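You operate a simulated robot arm through the tools that you are given. There is no shell and no other tool. Be economical: measure what you need, move in short steps, check, and stop when the job is done.

The job below is to be done with a simulated robot arm. You get a single attempt, and the scene is never put back.

TASK
Rinse the green lens from the bath till the gauge shows green.
Fine: sink it in the rinse tank; water off, bath and rinse baskets up at the end.
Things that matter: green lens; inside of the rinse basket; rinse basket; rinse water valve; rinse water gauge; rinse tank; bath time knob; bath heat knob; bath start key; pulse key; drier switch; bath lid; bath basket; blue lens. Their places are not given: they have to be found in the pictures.

It is judged by the outcome, as a careful person would: the job done as asked, and still so three seconds after it is handed in. It fails if anything else is knocked over, pushed out of place, dropped, spilled or broken.

THE ROBOT
A 7-joint arm with a two-finger parallel gripper, fixed in place. Base frame: the origin is at the foot of the arm, x ahead of it, y to its left, z up; the work surface is at about z = 0.862. Readings come in m, rad, newtons and seconds.
With the tool pointing down near the work surface it reaches from about 0.3 to 0.7 m from the base axis. Its first joint turns from -1.152 to 1.152 rad. Payload 1.57 kg.
The tool frame sits at the grasp point between the pads (the TCP): z along the fingers, y along the line on which they close. The tips reach 0.03 m beyond it. Largest opening 0.11 m; finger width 0.024, thickness 0.012; the body of the gripper, 0.048 by 0.112 m, starts 0.078 m behind the TCP.
Orientation is that of the tool frame in the base frame, as [roll, pitch, yaw] about the fixed x, y, z axes, in that order (R = Rz(yaw) Ry(pitch) Rx(roll)). With the fingers straight down and closing along the base's y, the tool's x points along the base's -x, its y along +y and its z along -z.

THE INTERFACE
- The arm moves only by the tool servo_tool. Its argument "series" is one flat list of numbers, 7 for each row, row after row: the gripper command, from -1 (shut) to 1 (fully open), values between in proportion, then the shift along the tool's x, y, z in units of 30 mm (1.0 is 30 mm), then the turn, a rotation vector about the tool's x, y, z in units of 6 degrees (1.0 is 6 degrees). In form: [grip, x, y, z, ax, ay, az, grip, x, y, z, ax, ay, az, ...]. A call has 1 to 10 rows; each row shifts and turns the commanded pose from where the row before left it, along the tool's axes as they then stand. A call with a number of a shift or a turn outside -1 to 1 is refused whole. Each row takes 0.2 s and may step no farther than 0.05 m and 0.15 rad from the row before; otherwise, or with a gripper value out of range, the whole call is refused. Where a pose cannot be reached the arm comes as near as it can. A force on the tool above 70 N (or 10 N above the force at the start of the call, whichever is more), or a blocked arm, ends the call early, and 0.2 s more pass. The fingers move at their own pace (about 0.108 m/s each) and stop on an object; they squeeze with about 40 N. The grip force told is the motor's: it shows also when the fingers shut on nothing. Time passes only in rows, and 0.2 s behind the last, so rows that do not move let the fingers close. It gives the time, the measured TCP pose, the force on the tool (base axes), the opening and the grip force at its end, in the units of the frame above (readings bear some noise).
- Cameras (640 x 400 px; columns grow to the right, rows downward): "scene" is fixed at [0.1743, -0.4054, 1.3968]; the picture's right is [0.62, -0.79, 0.00], its down [-0.51, -0.40, -0.76] and it looks along [0.60, 0.47, -0.65] (base axes); focal length 312 px, centre (320, 200). "wrist" rides on the gripper at [-0.036, 0, -0.08] in the tool frame; the picture's right is [0.00, -1.00, 0.00], its down [0.97, 0.00, -0.24] and it looks along [0.24, 0.00, 0.97] (tool axes); focal length 218 px, centre (320, 200).
- camera(camera): a new picture of that camera. No time passes.
- locate(camera, pixels): for up to 12 pixels [column, row] of the newest picture of that camera ("zoom" is the newest enlarged one), the place [x, y, z] in the base frame of the surface seen there, good to about 0.003 m. No time passes.
- close_up(camera, box): a new picture of the part [left, top, right, bottom] of that camera's present view, enlarged. No time passes.
- job_done(): hands the job in; it is judged then, once.

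Work in short steps. Measure before you move; look again where a grasp or a placing could have gone wrong, and mend it. You have 80 turns and 34 pictures in all, those below and enlarged ones among them. Open the gripper and draw the arm clear of the work before you hand the job in, unless the task says otherwise; then end with one line.

The tools are called after "Request:" by a JSON object that holds its "api" and its "payload". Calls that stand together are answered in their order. servo_tool: Moves the arm, as the interface text tells. Its arguments: {"type":"object","properties":{"series":{"type":"array"}},"required":["series"]} The other tools are called the same way: camera (camera) takes a picture; locate (camera, pixels) gives the place of the surface under pixels of a picture; close_up (camera, box) takes an enlarged picture of a part of a camera's view; job_done () hands the job in.

At the start:

```text
time: 0.0
tcp_pos: [0.3259, -0.19, 1.1609]
tool_rot: [-3.141, -0.001, -3.14]
contact_force: [-0.2, 0.5, 0.6]
gripper_width: 0.11
finger_force: 0.0
```

scene: 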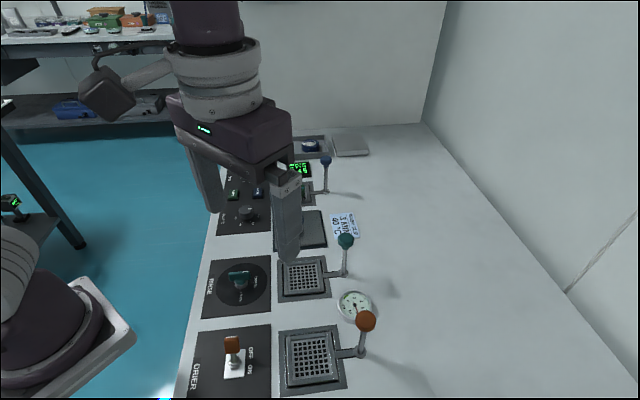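
wrist: 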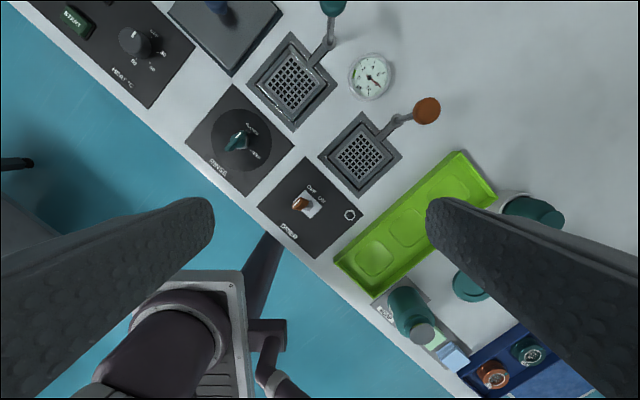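

The arm hides the bath in the scene view; I take enlarged pictures of the panel area to read the labels.

Request:
{"api": "close_up", "payload": {"camera": "scene", "box": [180, 120, 400, 258]}}

Request:
{"api": "close_up", "payload": {"camera": "scene", "box": [180, 240, 420, 400]}}

```text
2.90 times, centred on (290, 189) of scene
```

zoom: 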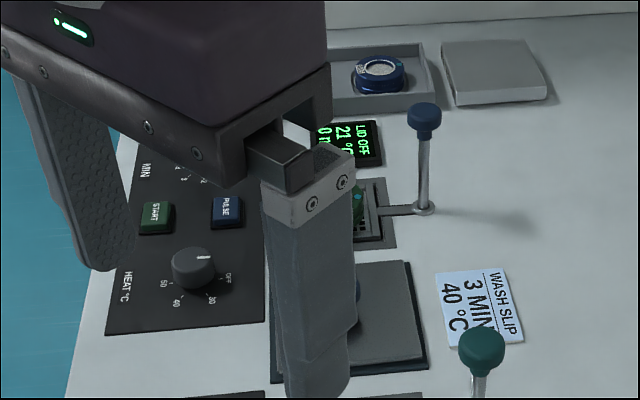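

```text
2.50 times, centred on (300, 320) of scene
```

zoom: 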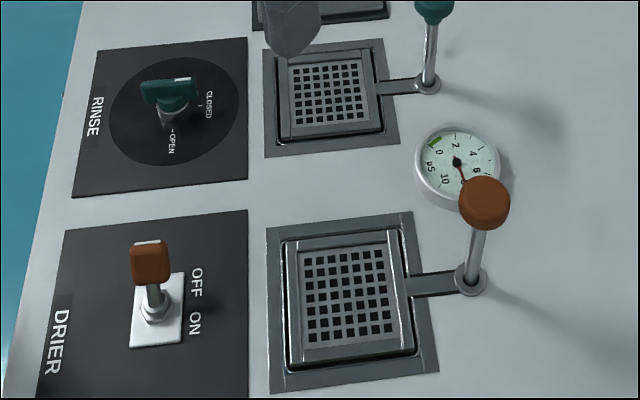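

The green lens seems to sit in the bath basket behind the finger. I locate the main parts now.

Request:
{"api": "camera", "payload": {"camera": "scene"}}

Request:
{"api": "locate", "payload": {"camera": "scene", "pixels": [[305, 195], [326, 159], [324, 191], [304, 277], [346, 240], [344, 274], [240, 277], [240, 296], [355, 302], [311, 357], [310, 146], [366, 320]]}}

```text
29 pictures are left
```

scene: 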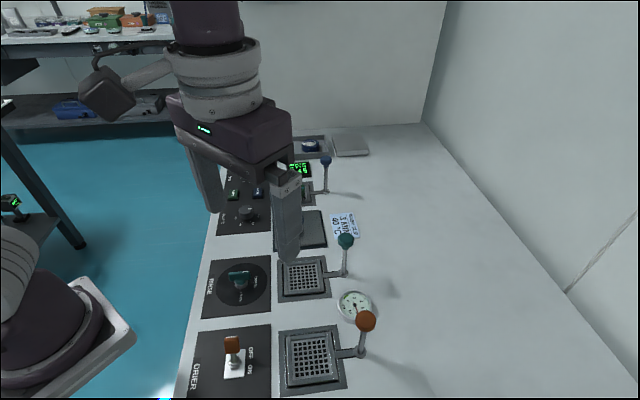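

```text
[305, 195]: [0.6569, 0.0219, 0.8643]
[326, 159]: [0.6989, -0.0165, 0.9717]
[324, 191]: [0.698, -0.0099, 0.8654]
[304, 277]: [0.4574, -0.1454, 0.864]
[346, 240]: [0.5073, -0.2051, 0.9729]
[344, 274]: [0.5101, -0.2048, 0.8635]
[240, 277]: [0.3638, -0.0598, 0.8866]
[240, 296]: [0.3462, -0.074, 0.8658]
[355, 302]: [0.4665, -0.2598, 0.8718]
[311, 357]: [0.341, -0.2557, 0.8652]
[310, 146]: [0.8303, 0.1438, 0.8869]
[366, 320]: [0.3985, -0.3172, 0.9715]
```

The row runs diagonally: drier (0.34,-0.26), rinse (0.457,-0.145), bath about (0.65,0.03). I move high up over the bath for a wrist view of it.

Request:
{"api": "servo_tool", "payload": {"series": [1, -1, 0.8, 0, 0, 0, 0, 1, -1, 0.8, 0, 0, 0, 0, 1, -1, 0.8, 0, 0, 0, 0, 1, -1, 0.8, 0, 0, 0, 0, 1, -1, 0.8, 0, 0, 0, 0, 1, -1, 0.8, 0, 0, 0, 0, 1, -1, 0.8, 0, 0, 0, 0, 1, -1, 0.8, 0, 0, 0, 0, 1, 0, 0, 0, 0, 0, 0]}}

Request:
{"api": "camera", "payload": {"camera": "wrist"}}

Request:
{"api": "camera", "payload": {"camera": "scene"}}

```text
time: 2.0
tcp_pos: [0.5651, 0.0029, 1.1609]
tool_rot: [-3.14, 0.001, 3.142]
contact_force: [-0.5, -0.8, -0.2]
gripper_width: 0.1101
finger_force: 0.0
```

```text
28 pictures are left
```

wrist: 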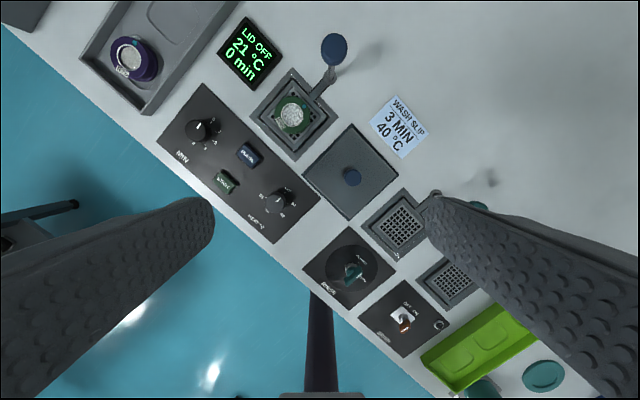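

```text
27 pictures are left
```

scene: 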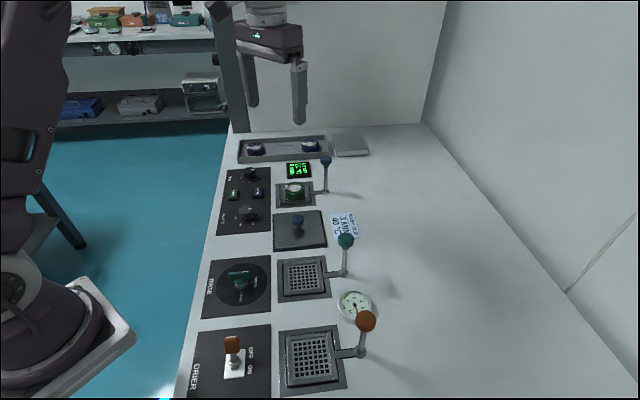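

Request:
{"api": "close_up", "payload": {"camera": "wrist", "box": [230, 60, 350, 180]}}

Request:
{"api": "close_up", "payload": {"camera": "scene", "box": [260, 150, 350, 210]}}

Request:
{"api": "locate", "payload": {"camera": "wrist", "pixels": [[292, 118], [279, 112], [306, 118], [290, 133], [270, 105], [297, 92], [320, 120], [293, 148], [333, 48], [352, 177]]}}

```text
3.33 times, centred on (290, 120) of wrist
```

zoom: 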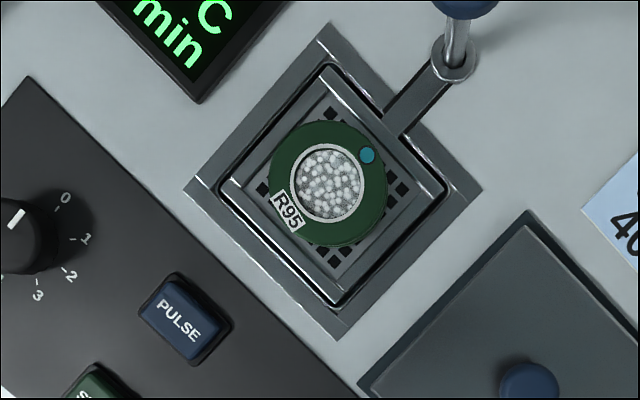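

```text
6.67 times, centred on (305, 180) of scene
```

zoom: 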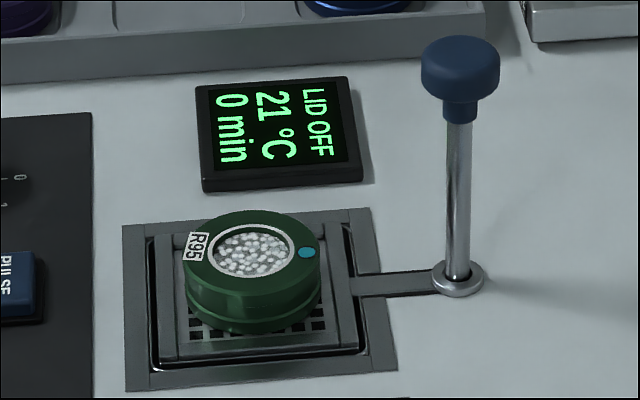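

```text
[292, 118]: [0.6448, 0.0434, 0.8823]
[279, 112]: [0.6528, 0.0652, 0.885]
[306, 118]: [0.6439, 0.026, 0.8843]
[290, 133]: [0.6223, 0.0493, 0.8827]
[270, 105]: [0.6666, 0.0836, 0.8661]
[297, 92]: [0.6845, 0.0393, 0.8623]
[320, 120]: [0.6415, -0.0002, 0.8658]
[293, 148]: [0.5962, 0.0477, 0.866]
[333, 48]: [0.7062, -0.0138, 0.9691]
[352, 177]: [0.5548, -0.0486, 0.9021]
```

The green lens (R95) lies in the raised bath basket, centre about (0.644, 0.044), top at z 0.884; the basket's side rails leave the row direction (45°) open. I turn the tool 45° and refine the lens centre from the enlarged picture.

Request:
{"api": "servo_tool", "payload": {"series": [0.6, 0, 0, 0, 0, 0, 0.9375, 0.6, 0, 0, 0, 0, 0, 0.9375, 0.6, 0, 0, 0, 0, 0, 0.9375, 0.6, 0, 0, 0, 0, 0, 0.9375, 0.6, 0, 0, 0, 0, 0, 0.9375, 0.6, 0, 0, 0, 0, 0, 0.9375, 0.6, 0, 0, 0, 0, 0, 0.9375, 0.6, 0, 0, 0, 0, 0, 0.9375, 0.6, -0.45, 0.9, 0, 0, 0, 0, 0.6, -0.45, 0.9, 0, 0, 0, 0]}}

Request:
{"api": "servo_tool", "payload": {"series": [0.6, 0, 0.9, 0.9, 0, 0, 0, 0.6, 0, 0, 1, 0, 0, 0, 0.6, 0, 0, 1, 0, 0, 0, 0.6, 0, 0, 0.6, 0, 0, 0, 0.6, 0, 0, 0, 0, 0, 0]}}

Request:
{"api": "camera", "payload": {"camera": "wrist"}}

```text
time: 4.2
tcp_pos: [0.6207, 0.022, 1.1613]
tool_rot: [-3.14, -0.002, 2.356]
contact_force: [0.2, 0.6, -0.9]
gripper_width: 0.0882
finger_force: 0.1
```

```text
time: 5.4
tcp_pos: [0.6404, 0.0406, 1.057]
tool_rot: [-3.141, -0.001, 2.356]
contact_force: [-0.6, -0.5, 0.0]
gripper_width: 0.0878
finger_force: 0.0
```

```text
24 pictures are left
```

wrist: 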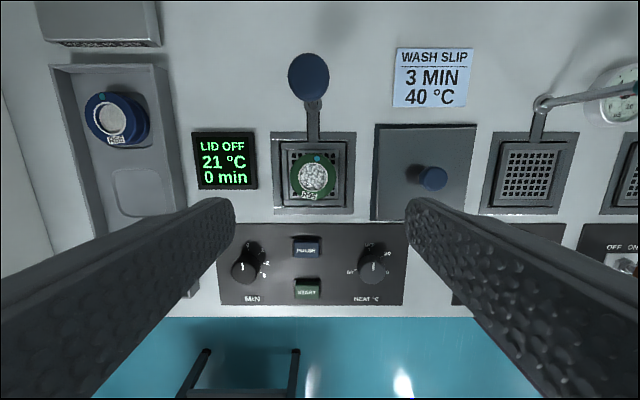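

Lens is seen at (313,176). I locate its rim and the basket edges.

Request:
{"api": "locate", "payload": {"camera": "wrist", "pixels": [[293, 174], [332, 174], [313, 158], [313, 192], [313, 175], [283, 175], [346, 175], [313, 146], [313, 203], [308, 75], [432, 178], [526, 172]]}}

```text
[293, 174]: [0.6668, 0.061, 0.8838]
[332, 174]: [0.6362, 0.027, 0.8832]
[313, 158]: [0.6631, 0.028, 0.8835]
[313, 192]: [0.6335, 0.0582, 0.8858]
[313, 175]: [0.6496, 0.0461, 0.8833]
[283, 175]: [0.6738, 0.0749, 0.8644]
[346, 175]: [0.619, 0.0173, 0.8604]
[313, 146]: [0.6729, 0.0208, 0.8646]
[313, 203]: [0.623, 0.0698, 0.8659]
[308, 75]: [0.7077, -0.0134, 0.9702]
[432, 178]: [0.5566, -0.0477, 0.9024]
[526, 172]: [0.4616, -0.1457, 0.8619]
```

Lens centre is about (0.650, 0.044), 47 mm wide. I descend to TCP z≈0.90 (tips 0.87) with the fingers straddling it.

Request:
{"api": "servo_tool", "payload": {"series": [0.6, -0.147, 0.306, 1, 0, 0, 0, 0.6, 0, 0, 1, 0, 0, 0, 0.6, 0, 0, 1, 0, 0, 0, 0.6, 0, 0, 1, 0, 0, 0, 0.6, 0, 0, 0.7, 0, 0, 0, 0.6, 0, 0, 0.5, 0, 0, 0, 0.6, 0, 0, 0, 0, 0, 0]}}

Request:
{"api": "camera", "payload": {"camera": "wrist"}}

Request:
{"api": "close_up", "payload": {"camera": "scene", "box": [240, 120, 360, 200]}}

```text
time: 7.0
tcp_pos: [0.652, 0.0412, 0.9001]
tool_rot: [-3.141, 0.001, 2.355]
contact_force: [0.2, 0.6, 0.3]
gripper_width: 0.0879
finger_force: 0.0
```

```text
23 pictures are left
```

wrist: 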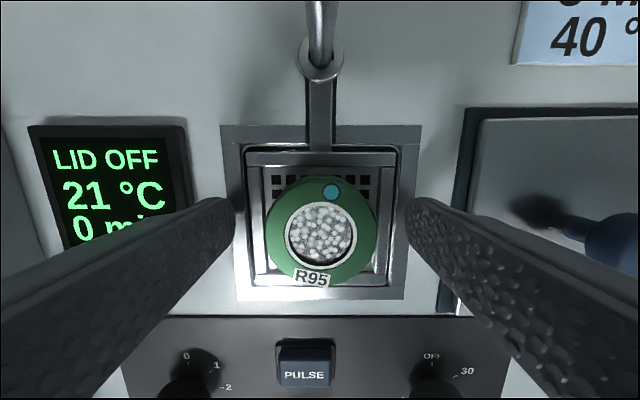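

```text
5.00 times, centred on (300, 160) of scene
```

zoom: 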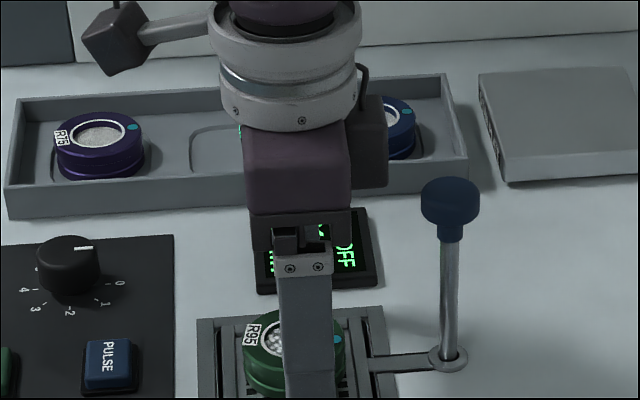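

The lens is centred across the fingers (column 321) but sits ~3 mm toward +tool x; I correct, close and lift gently.

Request:
{"api": "servo_tool", "payload": {"series": [0.6, 0.1, 0, 0, 0, 0, 0, 0.2, 0, 0, 0.05, 0, 0, 0, -0.3, 0, 0, 0, 0, 0, 0, -0.6, 0, 0, 0, 0, 0, 0, -0.6, 0, 0, 0, 0, 0, 0, -0.6, 0, 0, 0, 0, 0, 0]}}

```text
time: 8.4
tcp_pos: [0.649, 0.0455, 0.8992]
tool_rot: [3.141, 0.0, 2.357]
contact_force: [0.9, 0.7, -0.5]
gripper_width: 0.0532
finger_force: 40.0
```

Gripped at 53 mm with 40 N. I lift 90 mm and look.

Request:
{"api": "servo_tool", "payload": {"series": [-0.6, 0, 0, -0.5, 0, 0, 0, -0.6, 0, 0, -0.8, 0, 0, 0, -0.6, 0, 0, -0.8, 0, 0, 0, -0.6, 0, 0, -0.9, 0, 0, 0, -0.6, 0, 0, 0, 0, 0, 0]}}

Request:
{"api": "camera", "payload": {"camera": "wrist"}}

```text
time: 9.6
tcp_pos: [0.6507, 0.0445, 0.9905]
tool_rot: [3.14, 0.0, 2.357]
contact_force: [0.1, -1.5, -0.2]
gripper_width: 0.0529
finger_force: 40.4
```

```text
21 pictures are left
```

wrist: 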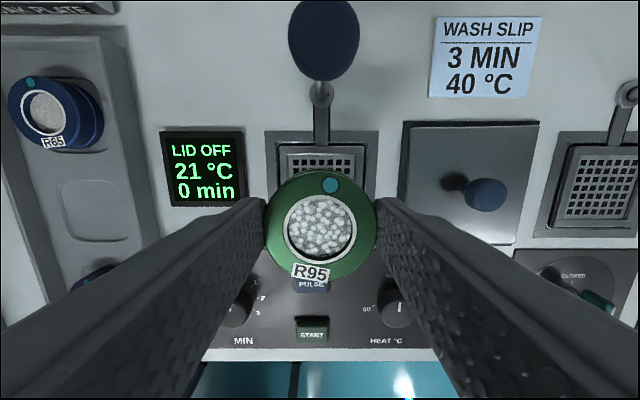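

Lens held. I measure the rinse basket centre from its corners in the scene picture before carrying.

Request:
{"api": "locate", "payload": {"camera": "scene", "pixels": [[286, 262], [321, 260], [288, 294], [325, 291], [304, 277], [346, 240]]}}

Request:
{"api": "locate", "payload": {"camera": "wrist", "pixels": [[572, 146], [557, 223], [598, 185], [634, 146], [633, 223]]}}

```text
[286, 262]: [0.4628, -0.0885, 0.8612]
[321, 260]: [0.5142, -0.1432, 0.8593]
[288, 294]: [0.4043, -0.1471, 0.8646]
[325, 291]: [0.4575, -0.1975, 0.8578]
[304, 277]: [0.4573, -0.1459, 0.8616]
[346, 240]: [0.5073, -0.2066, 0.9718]
```

```text
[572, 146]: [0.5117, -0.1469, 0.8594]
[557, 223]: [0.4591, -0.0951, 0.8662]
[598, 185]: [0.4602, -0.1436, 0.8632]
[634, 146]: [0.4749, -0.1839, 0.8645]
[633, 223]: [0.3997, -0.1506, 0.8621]
```

Rinse basket centre ≈ (0.459,-0.1445). I carry the lens along the row (-tool y, 0.269 m) at this height, which clears the lid knob (top 0.90).

Request:
{"api": "servo_tool", "payload": {"series": [-0.6, 0.04, -0.996, 0, 0, 0, 0, -0.6, 0, -0.996, 0, 0, 0, 0, -0.6, 0, -0.996, 0, 0, 0, 0, -0.6, 0, -0.996, 0, 0, 0, 0, -0.6, 0, -0.996, 0, 0, 0, 0, -0.6, 0, -0.996, 0, 0, 0, 0, -0.6, 0, -0.996, 0, 0, 0, 0, -0.6, 0, -0.996, 0, 0, 0, 0, -0.6, 0, -0.996, 0, 0, 0, 0, -0.6, 0, 0, 0, 0, 0, 0]}}

Request:
{"api": "camera", "payload": {"camera": "wrist"}}

```text
time: 11.8
tcp_pos: [0.4579, -0.1414, 0.9888]
tool_rot: [-3.142, 0.0, 2.357]
contact_force: [0.2, 0.6, -0.9]
gripper_width: 0.0529
finger_force: 39.5
```

```text
20 pictures are left
```

wrist: 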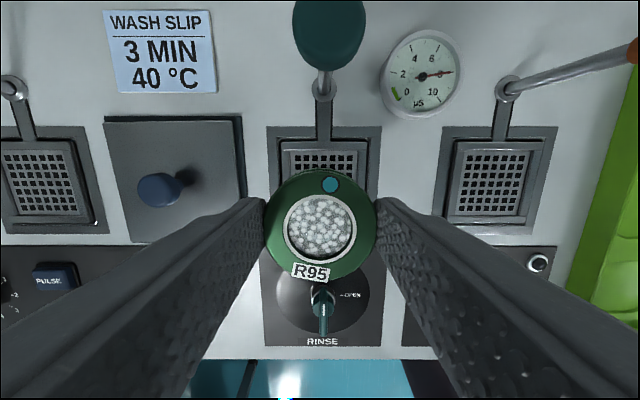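

Alignment over the rinse basket is good, with ~2 mm correction needed. I descend to just above the picking height (0.900).

Request:
{"api": "servo_tool", "payload": {"series": [-0.6, -0.07, -0.07, 0.8, 0, 0, 0, -0.6, 0, 0, 0.8, 0, 0, 0, -0.6, 0, 0, 0.7, 0, 0, 0, -0.6, 0, 0, 0.4, 0, 0, 0, -0.6, 0, 0, 0.26, 0, 0, 0, -0.6, 0, 0, 0, 0, 0, 0]}}

Request:
{"api": "camera", "payload": {"camera": "wrist"}}

```text
time: 13.2
tcp_pos: [0.4596, -0.1447, 0.8996]
tool_rot: [3.14, 0.001, 2.356]
contact_force: [0.1, -0.9, -0.9]
gripper_width: 0.0527
finger_force: 40.1
```

```text
19 pictures are left
```

wrist: 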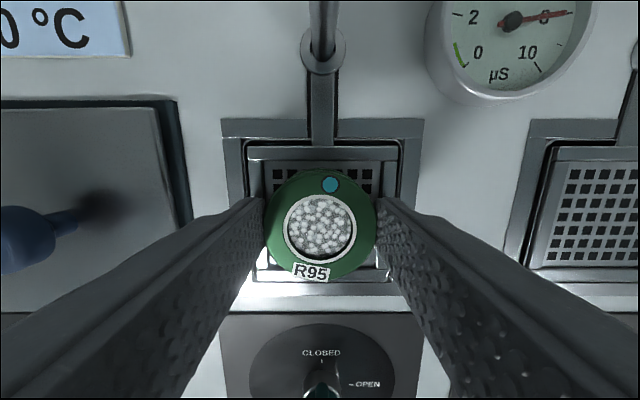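

The lens sits over the grid between the rails as it did in the bath. I open the fingers gently and rise.

Request:
{"api": "servo_tool", "payload": {"series": [-0.03, 0, 0, 0.02, 0, 0, 0, 0.1, 0, 0, 0, 0, 0, 0, 0.4, 0, 0, 0, 0, 0, 0, 0.6, 0, 0, 0, 0, 0, 0, 0.6, 0, 0, 0, 0, 0, 0, 0.6, 0, 0, -0.5, 0, 0, 0, 0.6, 0, 0, -1, 0, 0, 0, 0.6, 0, 0, -1, 0, 0, 0, 0.6, 0, 0, -1, 0, 0, 0, 0.6, 0, 0, 0, 0, 0, 0]}}

Request:
{"api": "camera", "payload": {"camera": "wrist"}}

```text
time: 15.4
tcp_pos: [0.4603, -0.1468, 1.0045]
tool_rot: [-3.141, -0.002, 2.355]
contact_force: [0.0, 0.6, 0.2]
gripper_width: 0.088
finger_force: 0.1
```

```text
18 pictures are left
```

wrist: 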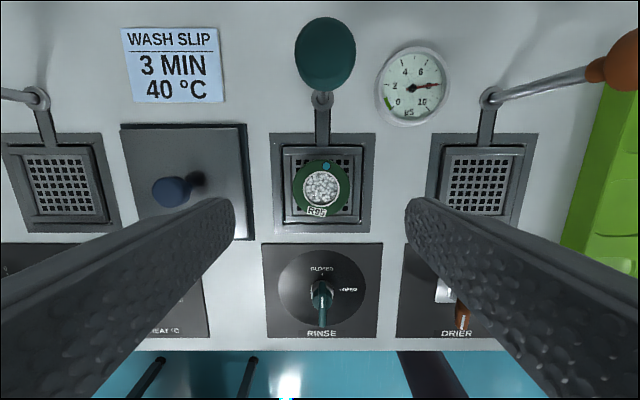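

The lens is released in the rinse basket and the gauge needle is still in the red range. I look closely at the teal knob at (325,55) to plan gripping it.

Request:
{"api": "close_up", "payload": {"camera": "scene", "box": [310, 225, 385, 325]}}

Request:
{"api": "locate", "payload": {"camera": "wrist", "pixels": [[325, 52], [297, 52], [353, 52], [325, 22], [325, 82], [413, 85], [385, 85], [442, 85], [413, 118], [322, 285], [322, 322]]}}

```text
4.00 times, centred on (348, 275) of scene
```

zoom: 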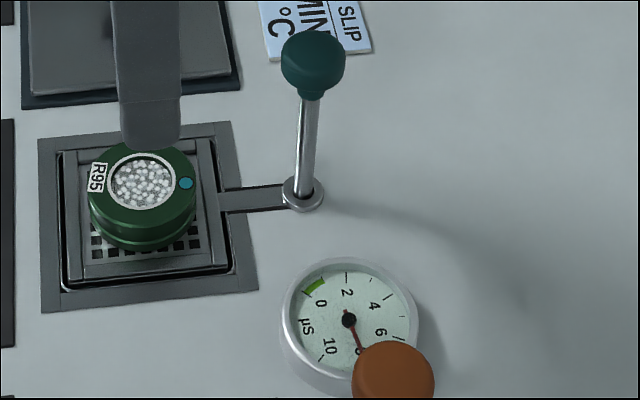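

```text
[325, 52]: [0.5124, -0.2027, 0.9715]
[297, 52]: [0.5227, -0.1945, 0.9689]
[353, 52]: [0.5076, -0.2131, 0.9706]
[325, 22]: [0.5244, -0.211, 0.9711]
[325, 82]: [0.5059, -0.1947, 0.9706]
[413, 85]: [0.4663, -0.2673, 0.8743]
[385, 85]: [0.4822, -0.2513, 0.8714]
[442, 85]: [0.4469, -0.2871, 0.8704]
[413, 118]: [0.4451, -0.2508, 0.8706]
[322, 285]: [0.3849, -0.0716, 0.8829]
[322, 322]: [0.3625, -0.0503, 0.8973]
```

Knob centre ≈ (0.511,-0.205), top 0.971. I rise a little, move over it and come down straddling the cap.

Request:
{"api": "servo_tool", "payload": {"series": [0.4, 0, 0, -0.9, 0, 0, 0, 0.4, -0.9, -0.06, 0, 0, 0, 0, 0.4, -0.9, -0.06, 0, 0, 0, 0, 0.4, -0.77, -0.06, 0, 0, 0, 0, 0.4, 0, 0, 0, 0, 0, 0]}}

Request:
{"api": "camera", "payload": {"camera": "wrist"}}

```text
time: 16.6
tcp_pos: [0.511, -0.2031, 1.0327]
tool_rot: [3.141, -0.001, 2.356]
contact_force: [-0.6, -0.2, 0.1]
gripper_width: 0.0769
finger_force: 0.0
```

```text
16 pictures are left
```

wrist: 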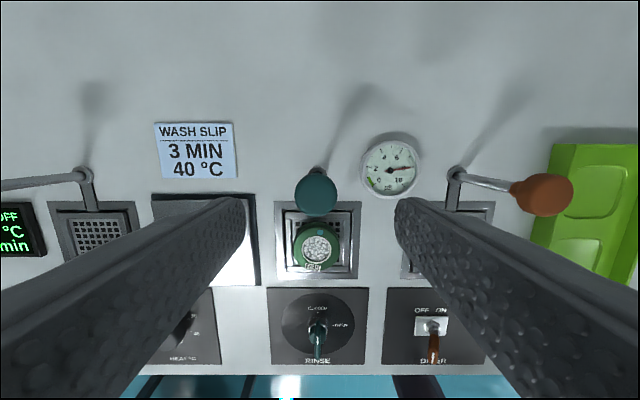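

I refine the cap position at (316,193).

Request:
{"api": "locate", "payload": {"camera": "wrist", "pixels": [[316, 193], [298, 193], [334, 193], [316, 175], [316, 211], [337, 193]]}}

```text
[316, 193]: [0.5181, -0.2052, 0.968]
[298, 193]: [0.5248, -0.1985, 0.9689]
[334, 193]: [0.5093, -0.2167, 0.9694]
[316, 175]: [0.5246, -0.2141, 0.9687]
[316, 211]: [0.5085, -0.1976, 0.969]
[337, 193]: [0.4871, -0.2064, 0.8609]
```

Cap centre ≈ (0.516,-0.206). I correct, descend to TCP z≈0.977 and grip.

Request:
{"api": "servo_tool", "payload": {"series": [0.4, -0.19, 0.05, 0, 0, 0, 0, 0.4, 0, 0, 0.9, 0, 0, 0, 0.4, 0, 0, 0.95, 0, 0, 0, 0, 0, 0, 0, 0, 0, 0, -0.6, 0, 0, 0, 0, 0, 0, -1, 0, 0, 0, 0, 0, 0, -1, 0, 0, 0, 0, 0, 0]}}

```text
time: 18.2
tcp_pos: [0.518, -0.2065, 0.9773]
tool_rot: [-3.142, 0.0, 2.359]
contact_force: [5.0, 4.0, -5.9]
gripper_width: 0.0296
finger_force: 39.3
```

Gripped on the cap at 30 mm. I push down gradually.

Request:
{"api": "servo_tool", "payload": {"series": [-1, 0, 0.03, 0.3, 0, 0, 0, -1, 0, 0, 0.4, 0, 0, 0, -1, 0, 0, 0.4, 0, 0, 0, -1, 0, 0, 0, 0, 0, 0]}}

Request:
{"api": "close_up", "payload": {"camera": "scene", "box": [240, 180, 400, 330]}}

```text
time: 19.2
tcp_pos: [0.5163, -0.2054, 0.9433]
tool_rot: [3.14, 0.002, 2.357]
contact_force: [21.2, 11.6, -1.0]
gripper_width: 0.0295
finger_force: 39.3
```

```text
2.67 times, centred on (320, 255) of scene
```

zoom: 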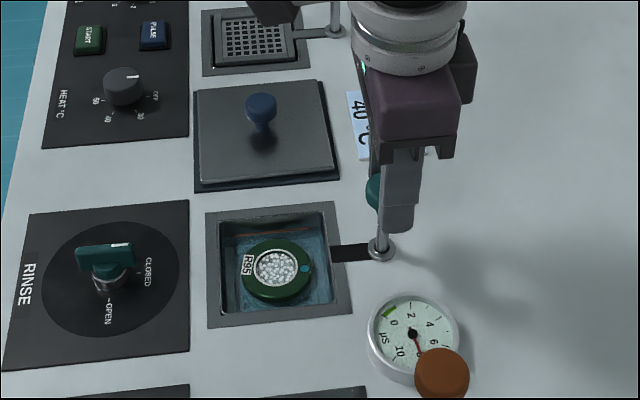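

The basket sinks with the lens; a side force of ~23 N along +tool y shows I'm slightly off-centre, so I relax 1.5 mm that way and continue down.

Request:
{"api": "servo_tool", "payload": {"series": [-1, -0.01, 0.05, 0.2, 0, 0, 0, -1, 0, 0, 0.3, 0, 0, 0, -1, 0, 0, 0.3, 0, 0, 0, -1, 0, 0, 0, 0, 0, 0]}}

```text
time: 20.2
tcp_pos: [0.517, -0.2067, 0.9192]
tool_rot: [3.141, 0.002, 2.356]
contact_force: [17.4, 11.5, -4.1]
gripper_width: 0.0296
finger_force: 38.9
```

Request:
{"api": "close_up", "payload": {"camera": "scene", "box": [240, 180, 400, 330]}}

```text
2.67 times, centred on (320, 255) of scene
```

zoom: 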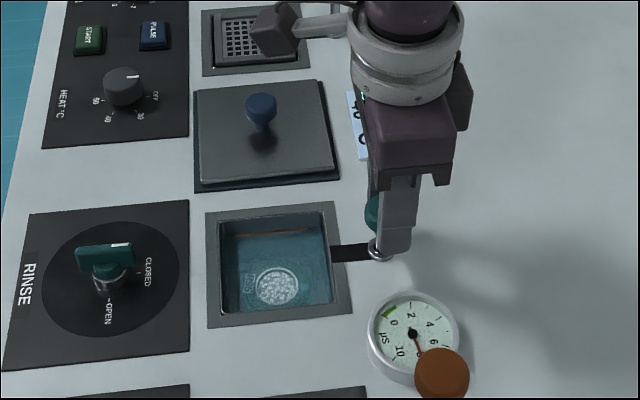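

The lens is under water now; I push a little further to find the end stop (tips at 0.889, ring near 0.868).

Request:
{"api": "servo_tool", "payload": {"series": [-1, -0.01, 0.04, 0.2, 0, 0, 0, -1, 0, 0, 0.2, 0, 0, 0, -1, 0, 0, 0, 0, 0, 0]}}

```text
time: 21.0
tcp_pos: [0.5163, -0.2068, 0.9087]
tool_rot: [3.141, 0.004, 2.356]
contact_force: [11.2, 4.8, 31.8]
gripper_width: 0.0295
finger_force: 38.8
```

Upward force of 32 N: the end stop is reached. I release with a small opening and rise, then check that the basket stays down.

Request:
{"api": "servo_tool", "payload": {"series": [-0.2, 0, 0, 0, 0, 0, 0, 0, 0, 0, 0, 0, 0, 0, 0, 0, 0, -0.3, 0, 0, 0, 0, 0, 0, -0.8, 0, 0, 0, 0.2, 0, 0, -1, 0, 0, 0, 0.2, 0, 0, -1, 0, 0, 0, 0.2, 0, 0, -1, 0, 0, 0, 0.2, 0, 0, 0, 0, 0, 0]}}

Request:
{"api": "camera", "payload": {"camera": "wrist"}}

```text
time: 22.8
tcp_pos: [0.5165, -0.2056, 1.0287]
tool_rot: [-3.141, 0.001, 2.357]
contact_force: [0.3, 0.2, 0.4]
gripper_width: 0.0658
finger_force: 0.2
```

```text
13 pictures are left
```

wrist: 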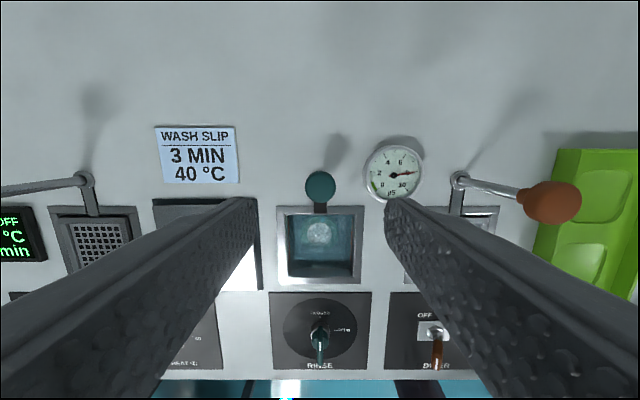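

Basket stays down (lens visible under water at (319,233)). Next the valve: mark at CLOSED, OPEN is 90° clockwise from above. I measure the valve disc and the handle.

Request:
{"api": "close_up", "payload": {"camera": "scene", "box": [200, 250, 280, 320]}}

Request:
{"api": "locate", "payload": {"camera": "wrist", "pixels": [[284, 326], [360, 326], [320, 300], [320, 330], [320, 345], [320, 360], [312, 328], [329, 328]]}}

```text
5.71 times, centred on (240, 285) of scene
```

zoom: 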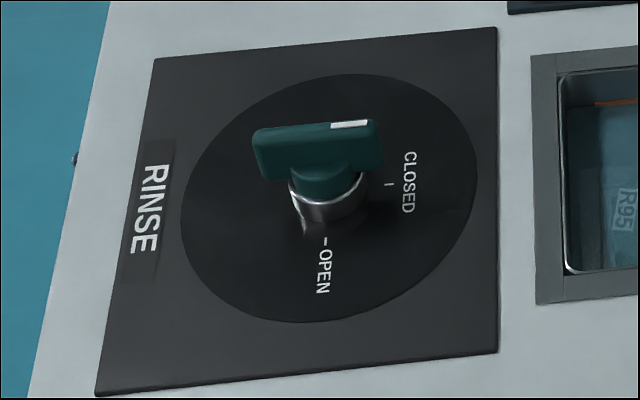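

```text
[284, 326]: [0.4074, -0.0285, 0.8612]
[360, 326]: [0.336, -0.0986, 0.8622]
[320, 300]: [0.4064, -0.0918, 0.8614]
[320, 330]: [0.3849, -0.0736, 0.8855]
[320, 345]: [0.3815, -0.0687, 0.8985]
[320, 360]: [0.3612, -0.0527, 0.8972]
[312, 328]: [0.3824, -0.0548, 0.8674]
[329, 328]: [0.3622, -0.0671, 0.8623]
```

The handle is a bar along tool x, top z≈0.898, around (0.374,-0.063). I move over it for a centred look.

Request:
{"api": "servo_tool", "payload": {"series": [0.2, 0.957, 0, 0, 0, 0, 0, 0.2, 0.957, 0, 0, 0, 0, 0, 0.2, 0.957, 0, 0, 0, 0, 0, 0.2, 0.957, 0, 0, 0, 0, 0, 0.2, 0.957, 0, 0, 0, 0, 0, 0.2, 0.957, 0, 0, 0, 0, 0, 0.2, 0.957, 0, 0, 0, 0, 0, 0.2, 0, 0, 0.8, 0, 0, 0, 0.2, 0, 0, 0.8, 0, 0, 0, 0.2, 0, 0, 0, 0, 0, 0]}}

Request:
{"api": "camera", "payload": {"camera": "wrist"}}

```text
time: 25.0
tcp_pos: [0.3748, -0.0629, 0.9821]
tool_rot: [-3.142, 0.0, 2.357]
contact_force: [-0.5, 1.2, -0.3]
gripper_width: 0.0658
finger_force: 0.1
```

```text
11 pictures are left
```

wrist: 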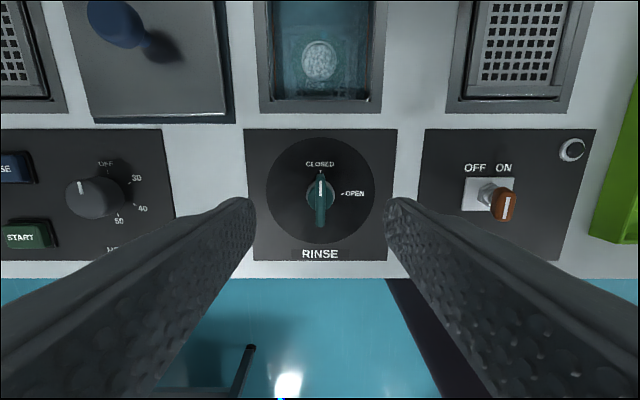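

Request:
{"api": "locate", "payload": {"camera": "wrist", "pixels": [[320, 178], [320, 222], [320, 200], [311, 193], [331, 193], [267, 190], [374, 190]]}}

```text
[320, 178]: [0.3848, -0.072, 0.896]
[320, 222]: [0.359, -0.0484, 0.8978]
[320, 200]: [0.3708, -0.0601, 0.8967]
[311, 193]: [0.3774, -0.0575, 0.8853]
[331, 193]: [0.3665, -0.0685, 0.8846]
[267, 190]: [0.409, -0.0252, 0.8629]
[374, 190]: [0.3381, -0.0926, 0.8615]
```

Bar centre ≈ (0.372,-0.0605), 36 mm long, skirt top at 0.885. I descend so the tips are at 0.887 and grip the bar.

Request:
{"api": "servo_tool", "payload": {"series": [0.2, 0.12, -0.01, 0.7, 0, 0, 0, 0.2, 0, 0, 0.8, 0, 0, 0, 0.2, 0, 0, 0.66, 0, 0, 0, -0.3, 0, 0, 0, 0, 0, 0, -1, 0, 0, 0, 0, 0, 0, -1, 0, 0, 0, 0, 0, 0, -1, 0, 0, 0, 0, 0, 0]}}

```text
time: 26.6
tcp_pos: [0.3725, -0.0617, 0.9176]
tool_rot: [3.14, -0.002, 2.356]
contact_force: [0.4, 0.5, -15.1]
gripper_width: 0.0085
finger_force: 27.2
```

Bar gripped (8.5 mm). I turn clockwise from above (+az) 48° and check.

Request:
{"api": "servo_tool", "payload": {"series": [-1, 0, 0, 0, 0, 0, 0.8, -1, 0, 0, 0, 0, 0, 0.8, -1, 0, 0, 0, 0, 0, 0.8, -1, 0, 0, 0, 0, 0, 0.8, -1, 0, 0, 0, 0, 0, 0.8, -1, 0, 0, 0, 0, 0, 0.8, -1, 0, 0, 0, 0, 0, 0.8, -1, 0, 0, 0, 0, 0, 0.8, -1, 0, 0, 0, 0, 0, 0.8, -1, 0, 0, 0, 0, 0, 0.8]}}

```text
time: 28.8
tcp_pos: [0.3689, -0.0604, 0.9181]
tool_rot: [-3.135, -0.002, 1.515]
contact_force: [-36.7, -15.6, -9.2]
gripper_width: 0.0082
finger_force: 27.4
```

Turned 48°, with a side force of 40 N toward -x, so the grip pivot is off. I shift 3 mm that way (-tool y) and turn the remaining 42°.

Request:
{"api": "servo_tool", "payload": {"series": [-1, -0.03, -0.1, 0, 0, 0, 0, -1, 0, 0, 0, 0, 0, 0.8, -1, 0, 0, 0, 0, 0, 0.8, -1, 0, 0, 0, 0, 0, 0.8, -1, 0, 0, 0, 0, 0, 0.8, -1, 0, 0, 0, 0, 0, 0.8, -1, 0, 0, 0, 0, 0, 0.8, -1, 0, 0, 0, 0, 0, 0.8, -1, 0, 0, 0, 0, 0, 0.8, -1, 0, 0, 0, 0, 0, 0.6]}}

Request:
{"api": "close_up", "payload": {"camera": "scene", "box": [200, 240, 400, 340]}}

```text
time: 31.0
tcp_pos: [0.3673, -0.0618, 0.9171]
tool_rot: [-3.135, 0.0, 0.787]
contact_force: [-22.3, 22.4, 4.2]
gripper_width: 0.0081
finger_force: 27.2
```

```text
3.20 times, centred on (300, 290) of scene
```

zoom: 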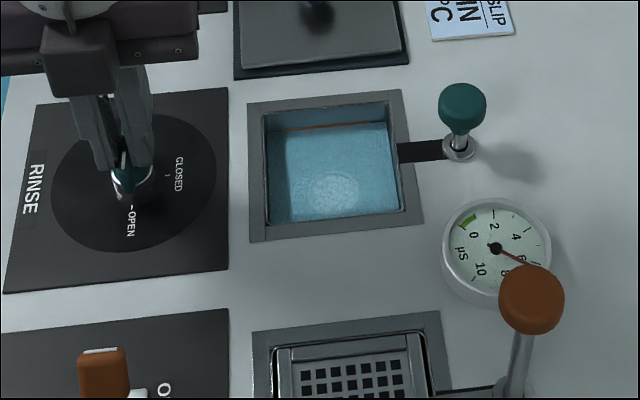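

The valve is open and the needle is falling (≈7). I relieve the side force and wait holding the handle, then recheck gauge and water level.

Request:
{"api": "servo_tool", "payload": {"series": [-1, 0, -0.08, 0, 0, 0, 0, -1, 0, 0, 0, 0, 0, 0, -1, 0, 0, 0, 0, 0, 0, -1, 0, 0, 0, 0, 0, 0, -1, 0, 0, 0, 0, 0, 0, -1, 0, 0, 0, 0, 0, 0, -1, 0, 0, 0, 0, 0, 0, -1, 0, 0, 0, 0, 0, 0]}}

Request:
{"api": "close_up", "payload": {"camera": "scene", "box": [200, 240, 400, 340]}}

```text
time: 32.8
tcp_pos: [0.3676, -0.0607, 0.9188]
tool_rot: [-3.139, 0.0, 0.787]
contact_force: [-18.4, 11.5, 13.2]
gripper_width: 0.0081
finger_force: 27.4
```

```text
3.20 times, centred on (300, 290) of scene
```

zoom: 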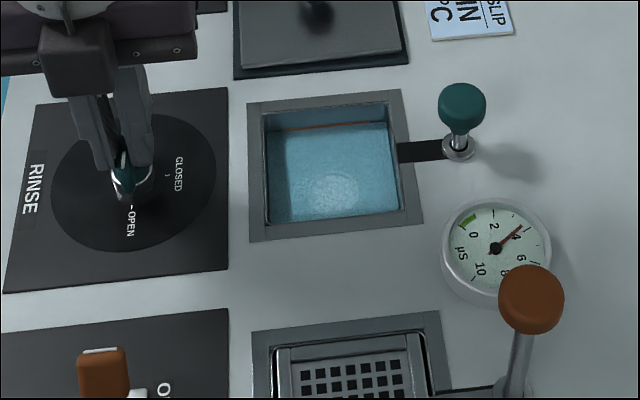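

Level is steady, needle at ≈3.7. I wait about 4.4 s more.

Request:
{"api": "servo_tool", "payload": {"series": [-1, 0, 0, 0, 0, 0, 0, -1, 0, 0, 0, 0, 0, 0, -1, 0, 0, 0, 0, 0, 0, -1, 0, 0, 0, 0, 0, 0, -1, 0, 0, 0, 0, 0, 0, -1, 0, 0, 0, 0, 0, 0, -1, 0, 0, 0, 0, 0, 0, -1, 0, 0, 0, 0, 0, 0, -1, 0, 0, 0, 0, 0, 0, -1, 0, 0, 0, 0, 0, 0]}}

Request:
{"api": "servo_tool", "payload": {"series": [-1, 0, 0, 0, 0, 0, 0, -1, 0, 0, 0, 0, 0, 0, -1, 0, 0, 0, 0, 0, 0, -1, 0, 0, 0, 0, 0, 0, -1, 0, 0, 0, 0, 0, 0, -1, 0, 0, 0, 0, 0, 0, -1, 0, 0, 0, 0, 0, 0, -1, 0, 0, 0, 0, 0, 0, -1, 0, 0, 0, 0, 0, 0, -1, 0, 0, 0, 0, 0, 0]}}

Request:
{"api": "close_up", "payload": {"camera": "scene", "box": [200, 240, 400, 340]}}

```text
time: 35.0
tcp_pos: [0.3675, -0.0588, 0.9168]
tool_rot: [-3.14, 0.0, 0.786]
contact_force: [-17.6, 11.8, 14.7]
gripper_width: 0.0082
finger_force: 26.7
```

```text
time: 37.2
tcp_pos: [0.3652, -0.0594, 0.9172]
tool_rot: [-3.139, 0.0, 0.783]
contact_force: [-17.1, 11.4, 13.2]
gripper_width: 0.0084
finger_force: 27.2
```

```text
3.20 times, centred on (300, 290) of scene
```

zoom: 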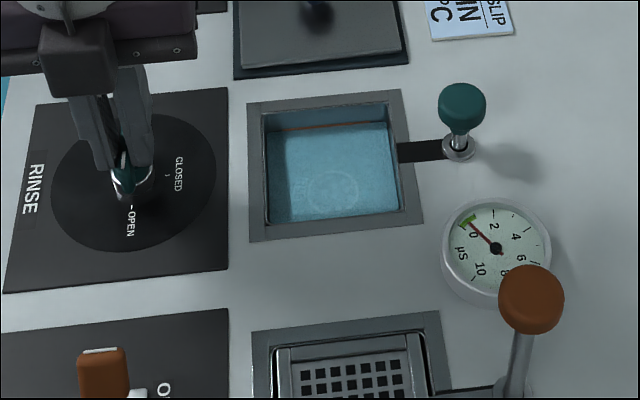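

The needle is inside the green band. I close the valve by turning back -90°, compensating the pivot offset midway.

Request:
{"api": "servo_tool", "payload": {"series": [-1, 0, 0, 0, 0, 0, -0.9, -1, 0, 0, 0, 0, 0, -0.9, -1, 0, 0.03, 0, 0, 0, -0.9, -1, 0, 0.03, 0, 0, 0, -0.9, -1, 0, 0.03, 0, 0, 0, -0.9, -1, 0, 0.03, 0, 0, 0, -0.9, -1, 0, 0, 0, 0, 0, -0.9, -1, 0, 0, 0, 0, 0, -0.9]}}

```text
time: 39.0
tcp_pos: [0.3694, -0.0603, 0.9176]
tool_rot: [-3.138, -0.003, 1.54]
contact_force: [-23.2, 12.3, -17.1]
gripper_width: 0.0084
finger_force: 27.5
```

Halfway with a moderate force; I finish the turn to yaw 2.36.

Request:
{"api": "servo_tool", "payload": {"series": [-1, 0, 0, 0, 0, 0, -0.98, -1, 0, 0, 0, 0, 0, -0.98, -1, 0, 0, 0, 0, 0, -0.98, -1, 0, 0, 0, 0, 0, -0.98, -1, 0, 0, 0, 0, 0, -0.98, -1, 0, 0, 0, 0, 0, -0.98, -1, 0, 0, 0, 0, 0, -0.98, -1, 0, 0, 0, 0, 0, -0.98, -1, 0, 0, 0, 0, 0, 0]}}

```text
time: 41.0
tcp_pos: [0.3725, -0.0608, 0.9179]
tool_rot: [3.138, 0.002, 2.365]
contact_force: [7.2, 27.8, -12.9]
gripper_width: 0.0081
finger_force: 27.2
```

Back at closed. I relieve the side force, open and rise, then view valve and gauge.

Request:
{"api": "servo_tool", "payload": {"series": [-1, 0.03, 0.07, 0, 0, 0, 0, -0.5, 0, 0, 0, 0, 0, 0, 0, 0, 0, 0, 0, 0, 0, 0.2, 0, 0, 0, 0, 0, 0, 0.2, 0, 0, -0.8, 0, 0, 0, 0.2, 0, 0, -1, 0, 0, 0, 0.2, 0, 0, -1, 0, 0, 0, 0.2, 0, 0, -0.9, 0, 0, 0, 0.2, 0, 0, 0, 0, 0, 0]}}

Request:
{"api": "camera", "payload": {"camera": "wrist"}}

Request:
{"api": "close_up", "payload": {"camera": "scene", "box": [200, 240, 400, 340]}}

```text
time: 43.0
tcp_pos: [0.372, -0.0586, 1.0272]
tool_rot: [-3.14, 0.001, 2.36]
contact_force: [0.6, -0.1, 0.3]
gripper_width: 0.0662
finger_force: 0.0
```

```text
7 pictures are left
```

wrist: 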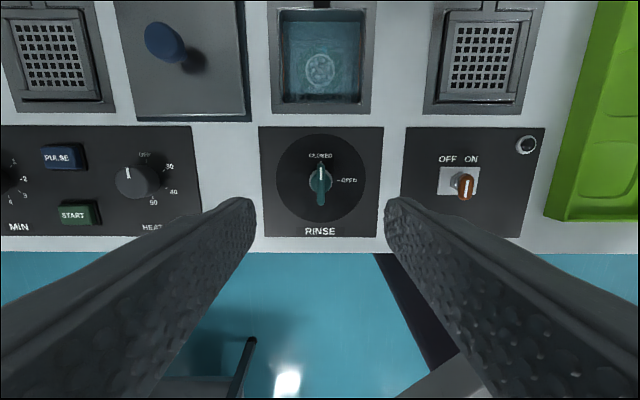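

```text
3.20 times, centred on (300, 290) of scene
```

zoom: 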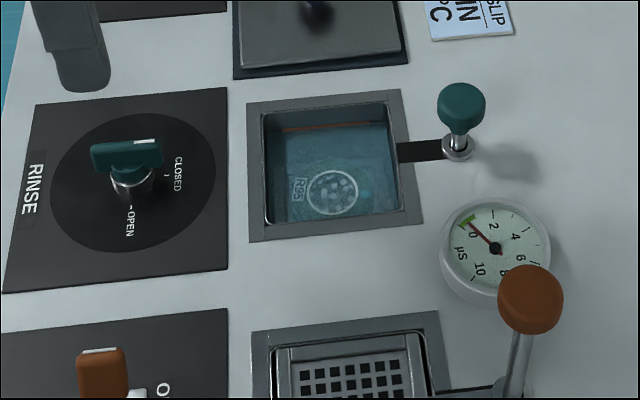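

Valve closed, needle in green, lens under still water. I go back over the lowered rinse knob at (0.517,-0.206).

Request:
{"api": "servo_tool", "payload": {"series": [0.2, -0.987, 0, 0, 0, 0, 0, 0.2, -0.987, 0, 0, 0, 0, 0, 0.2, -0.987, 0, 0, 0, 0, 0, 0.2, -0.987, 0, 0, 0, 0, 0, 0.2, -0.987, 0, 0, 0, 0, 0, 0.2, -0.987, 0, 0, 0, 0, 0, 0.2, -0.987, 0, 0, 0, 0, 0, 0.2, 0, 0, 0, 0, 0, 0]}}

Request:
{"api": "camera", "payload": {"camera": "wrist"}}

Request:
{"api": "locate", "payload": {"camera": "wrist", "pixels": [[320, 172], [320, 200], [306, 186], [334, 186], [320, 186]]}}

```text
time: 44.8
tcp_pos: [0.5189, -0.2042, 1.0282]
tool_rot: [-3.141, -0.001, 2.361]
contact_force: [0.1, 0.5, 0.4]
gripper_width: 0.066
finger_force: 0.1
```

```text
5 pictures are left
```

wrist: 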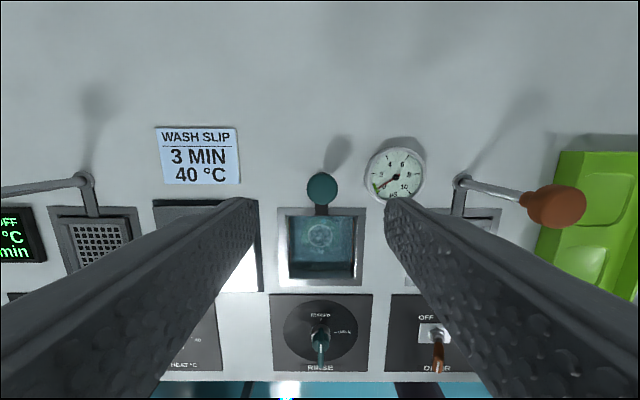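

```text
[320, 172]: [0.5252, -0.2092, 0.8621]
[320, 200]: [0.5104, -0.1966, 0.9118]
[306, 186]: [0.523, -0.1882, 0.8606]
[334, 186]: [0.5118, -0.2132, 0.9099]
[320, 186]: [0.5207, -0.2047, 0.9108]
```

Cap centre ≈ (0.519,-0.205), top ≈0.911. I descend with fingers at 55 mm opening to TCP 0.912 and grip.

Request:
{"api": "servo_tool", "payload": {"series": [0, -0.04, 0, 0.8, 0, 0, 0, 0, 0, 0, 1, 0, 0, 0, 0, 0, 0, 1, 0, 0, 0, 0, 0, 0, 0.7, 0, 0, 0, 0, 0, 0, 0.37, 0, 0, 0, -0.6, 0, 0, 0, 0, 0, 0, -1, 0, 0, 0, 0, 0, 0, -1, 0, 0, 0, 0, 0, 0]}}

```text
time: 46.6
tcp_pos: [0.5172, -0.2059, 0.9113]
tool_rot: [3.142, 0.001, 2.362]
contact_force: [-4.4, -3.3, -0.8]
gripper_width: 0.0294
finger_force: 39.3
```

Gripped at 29 mm. I pull up ~60 mm in steady steps.

Request:
{"api": "servo_tool", "payload": {"series": [-1, 0, 0, -0.3, 0, 0, 0, -1, 0, 0, -0.4, 0, 0, 0, -1, 0, 0, -0.4, 0, 0, 0, -1, 0, 0, -0.4, 0, 0, 0, -1, 0, 0, -0.4, 0, 0, 0, -1, 0, 0, -0.2, 0, 0, 0, -1, 0, 0, 0, 0, 0, 0]}}

```text
time: 48.2
tcp_pos: [0.5178, -0.2056, 0.9751]
tool_rot: [-3.14, -0.002, 2.359]
contact_force: [-10.2, -8.4, -32.8]
gripper_width: 0.0299
finger_force: 39.3
```

A 33 N downward pull shows the upper stop. I release, rise and check.

Request:
{"api": "servo_tool", "payload": {"series": [-0.3, 0, 0, 0, 0, 0, 0, 0.1, 0, 0, 0, 0, 0, 0, 0.4, 0, 0, 0, 0, 0, 0, 0.4, 0, 0, -0.6, 0, 0, 0, 0.4, 0, 0, -1, 0, 0, 0, 0.4, 0, 0, -1, 0, 0, 0, 0.4, 0, 0, -1, 0, 0, 0, 0.4, 0, 0, -1, 0, 0, 0, 0.4, 0, 0, 0, 0, 0, 0]}}

Request:
{"api": "camera", "payload": {"camera": "wrist"}}

Request:
{"api": "close_up", "payload": {"camera": "scene", "box": [200, 150, 400, 340]}}

```text
time: 50.2
tcp_pos: [0.519, -0.2049, 1.1141]
tool_rot: [3.142, -0.002, 2.362]
contact_force: [0.0, 0.7, -0.8]
gripper_width: 0.0774
finger_force: 0.1
```

```text
4 pictures are left
```

wrist: 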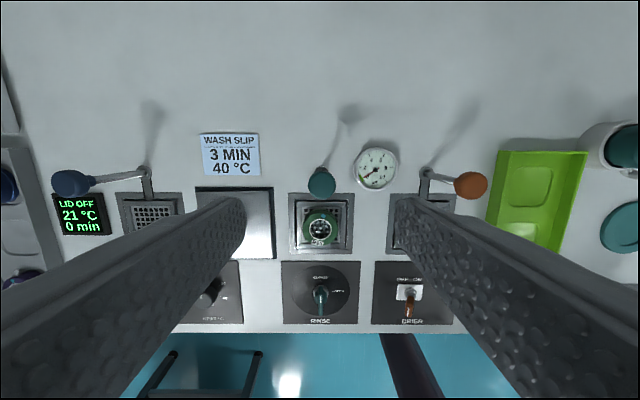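

```text
2.11 times, centred on (300, 245) of scene
```

zoom: 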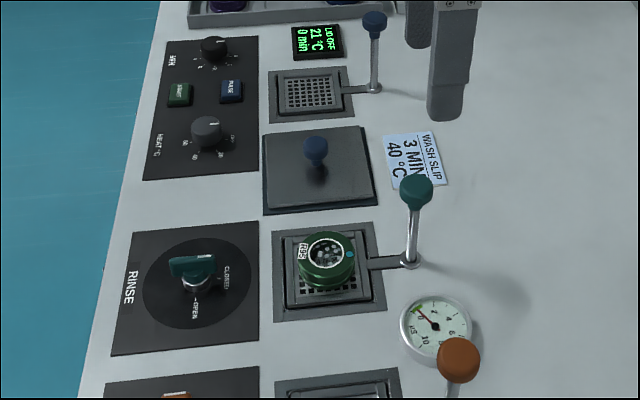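

Both baskets are up, the valve is closed, the gauge is green and the lens sits clean in the rinse basket. I check the knob height against the bath knob.

Request:
{"api": "locate", "payload": {"camera": "wrist", "pixels": [[321, 182], [70, 183], [320, 208], [150, 215], [320, 228]]}}

Request:
{"api": "servo_tool", "payload": {"series": [0.4, 0, 0, -1, 0, 0, 0, 0.4, 0, 0, 0, 0, 0, 0]}}

```text
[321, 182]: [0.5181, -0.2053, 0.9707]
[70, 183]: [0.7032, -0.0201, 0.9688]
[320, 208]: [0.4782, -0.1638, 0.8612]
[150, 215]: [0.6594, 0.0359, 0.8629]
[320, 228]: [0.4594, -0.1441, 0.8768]
```

```text
time: 50.8
tcp_pos: [0.5198, -0.2053, 1.1442]
tool_rot: [3.141, 0.001, 2.36]
contact_force: [0.7, 0.3, 1.0]
gripper_width: 0.0771
finger_force: 0.0
```

The rinse knob (z 0.971) matches the bath knob (0.969), so both baskets are fully up. The arm is clear with the gripper open, so I hand in.

Request:
{"api": "job_done", "payload": {}}

```text
The job is handed in.
```

The green lens was sunk in the rinse tank and rinsed until the gauge showed green; the water is off, both baskets are up, and the lens is in the rinse basket.
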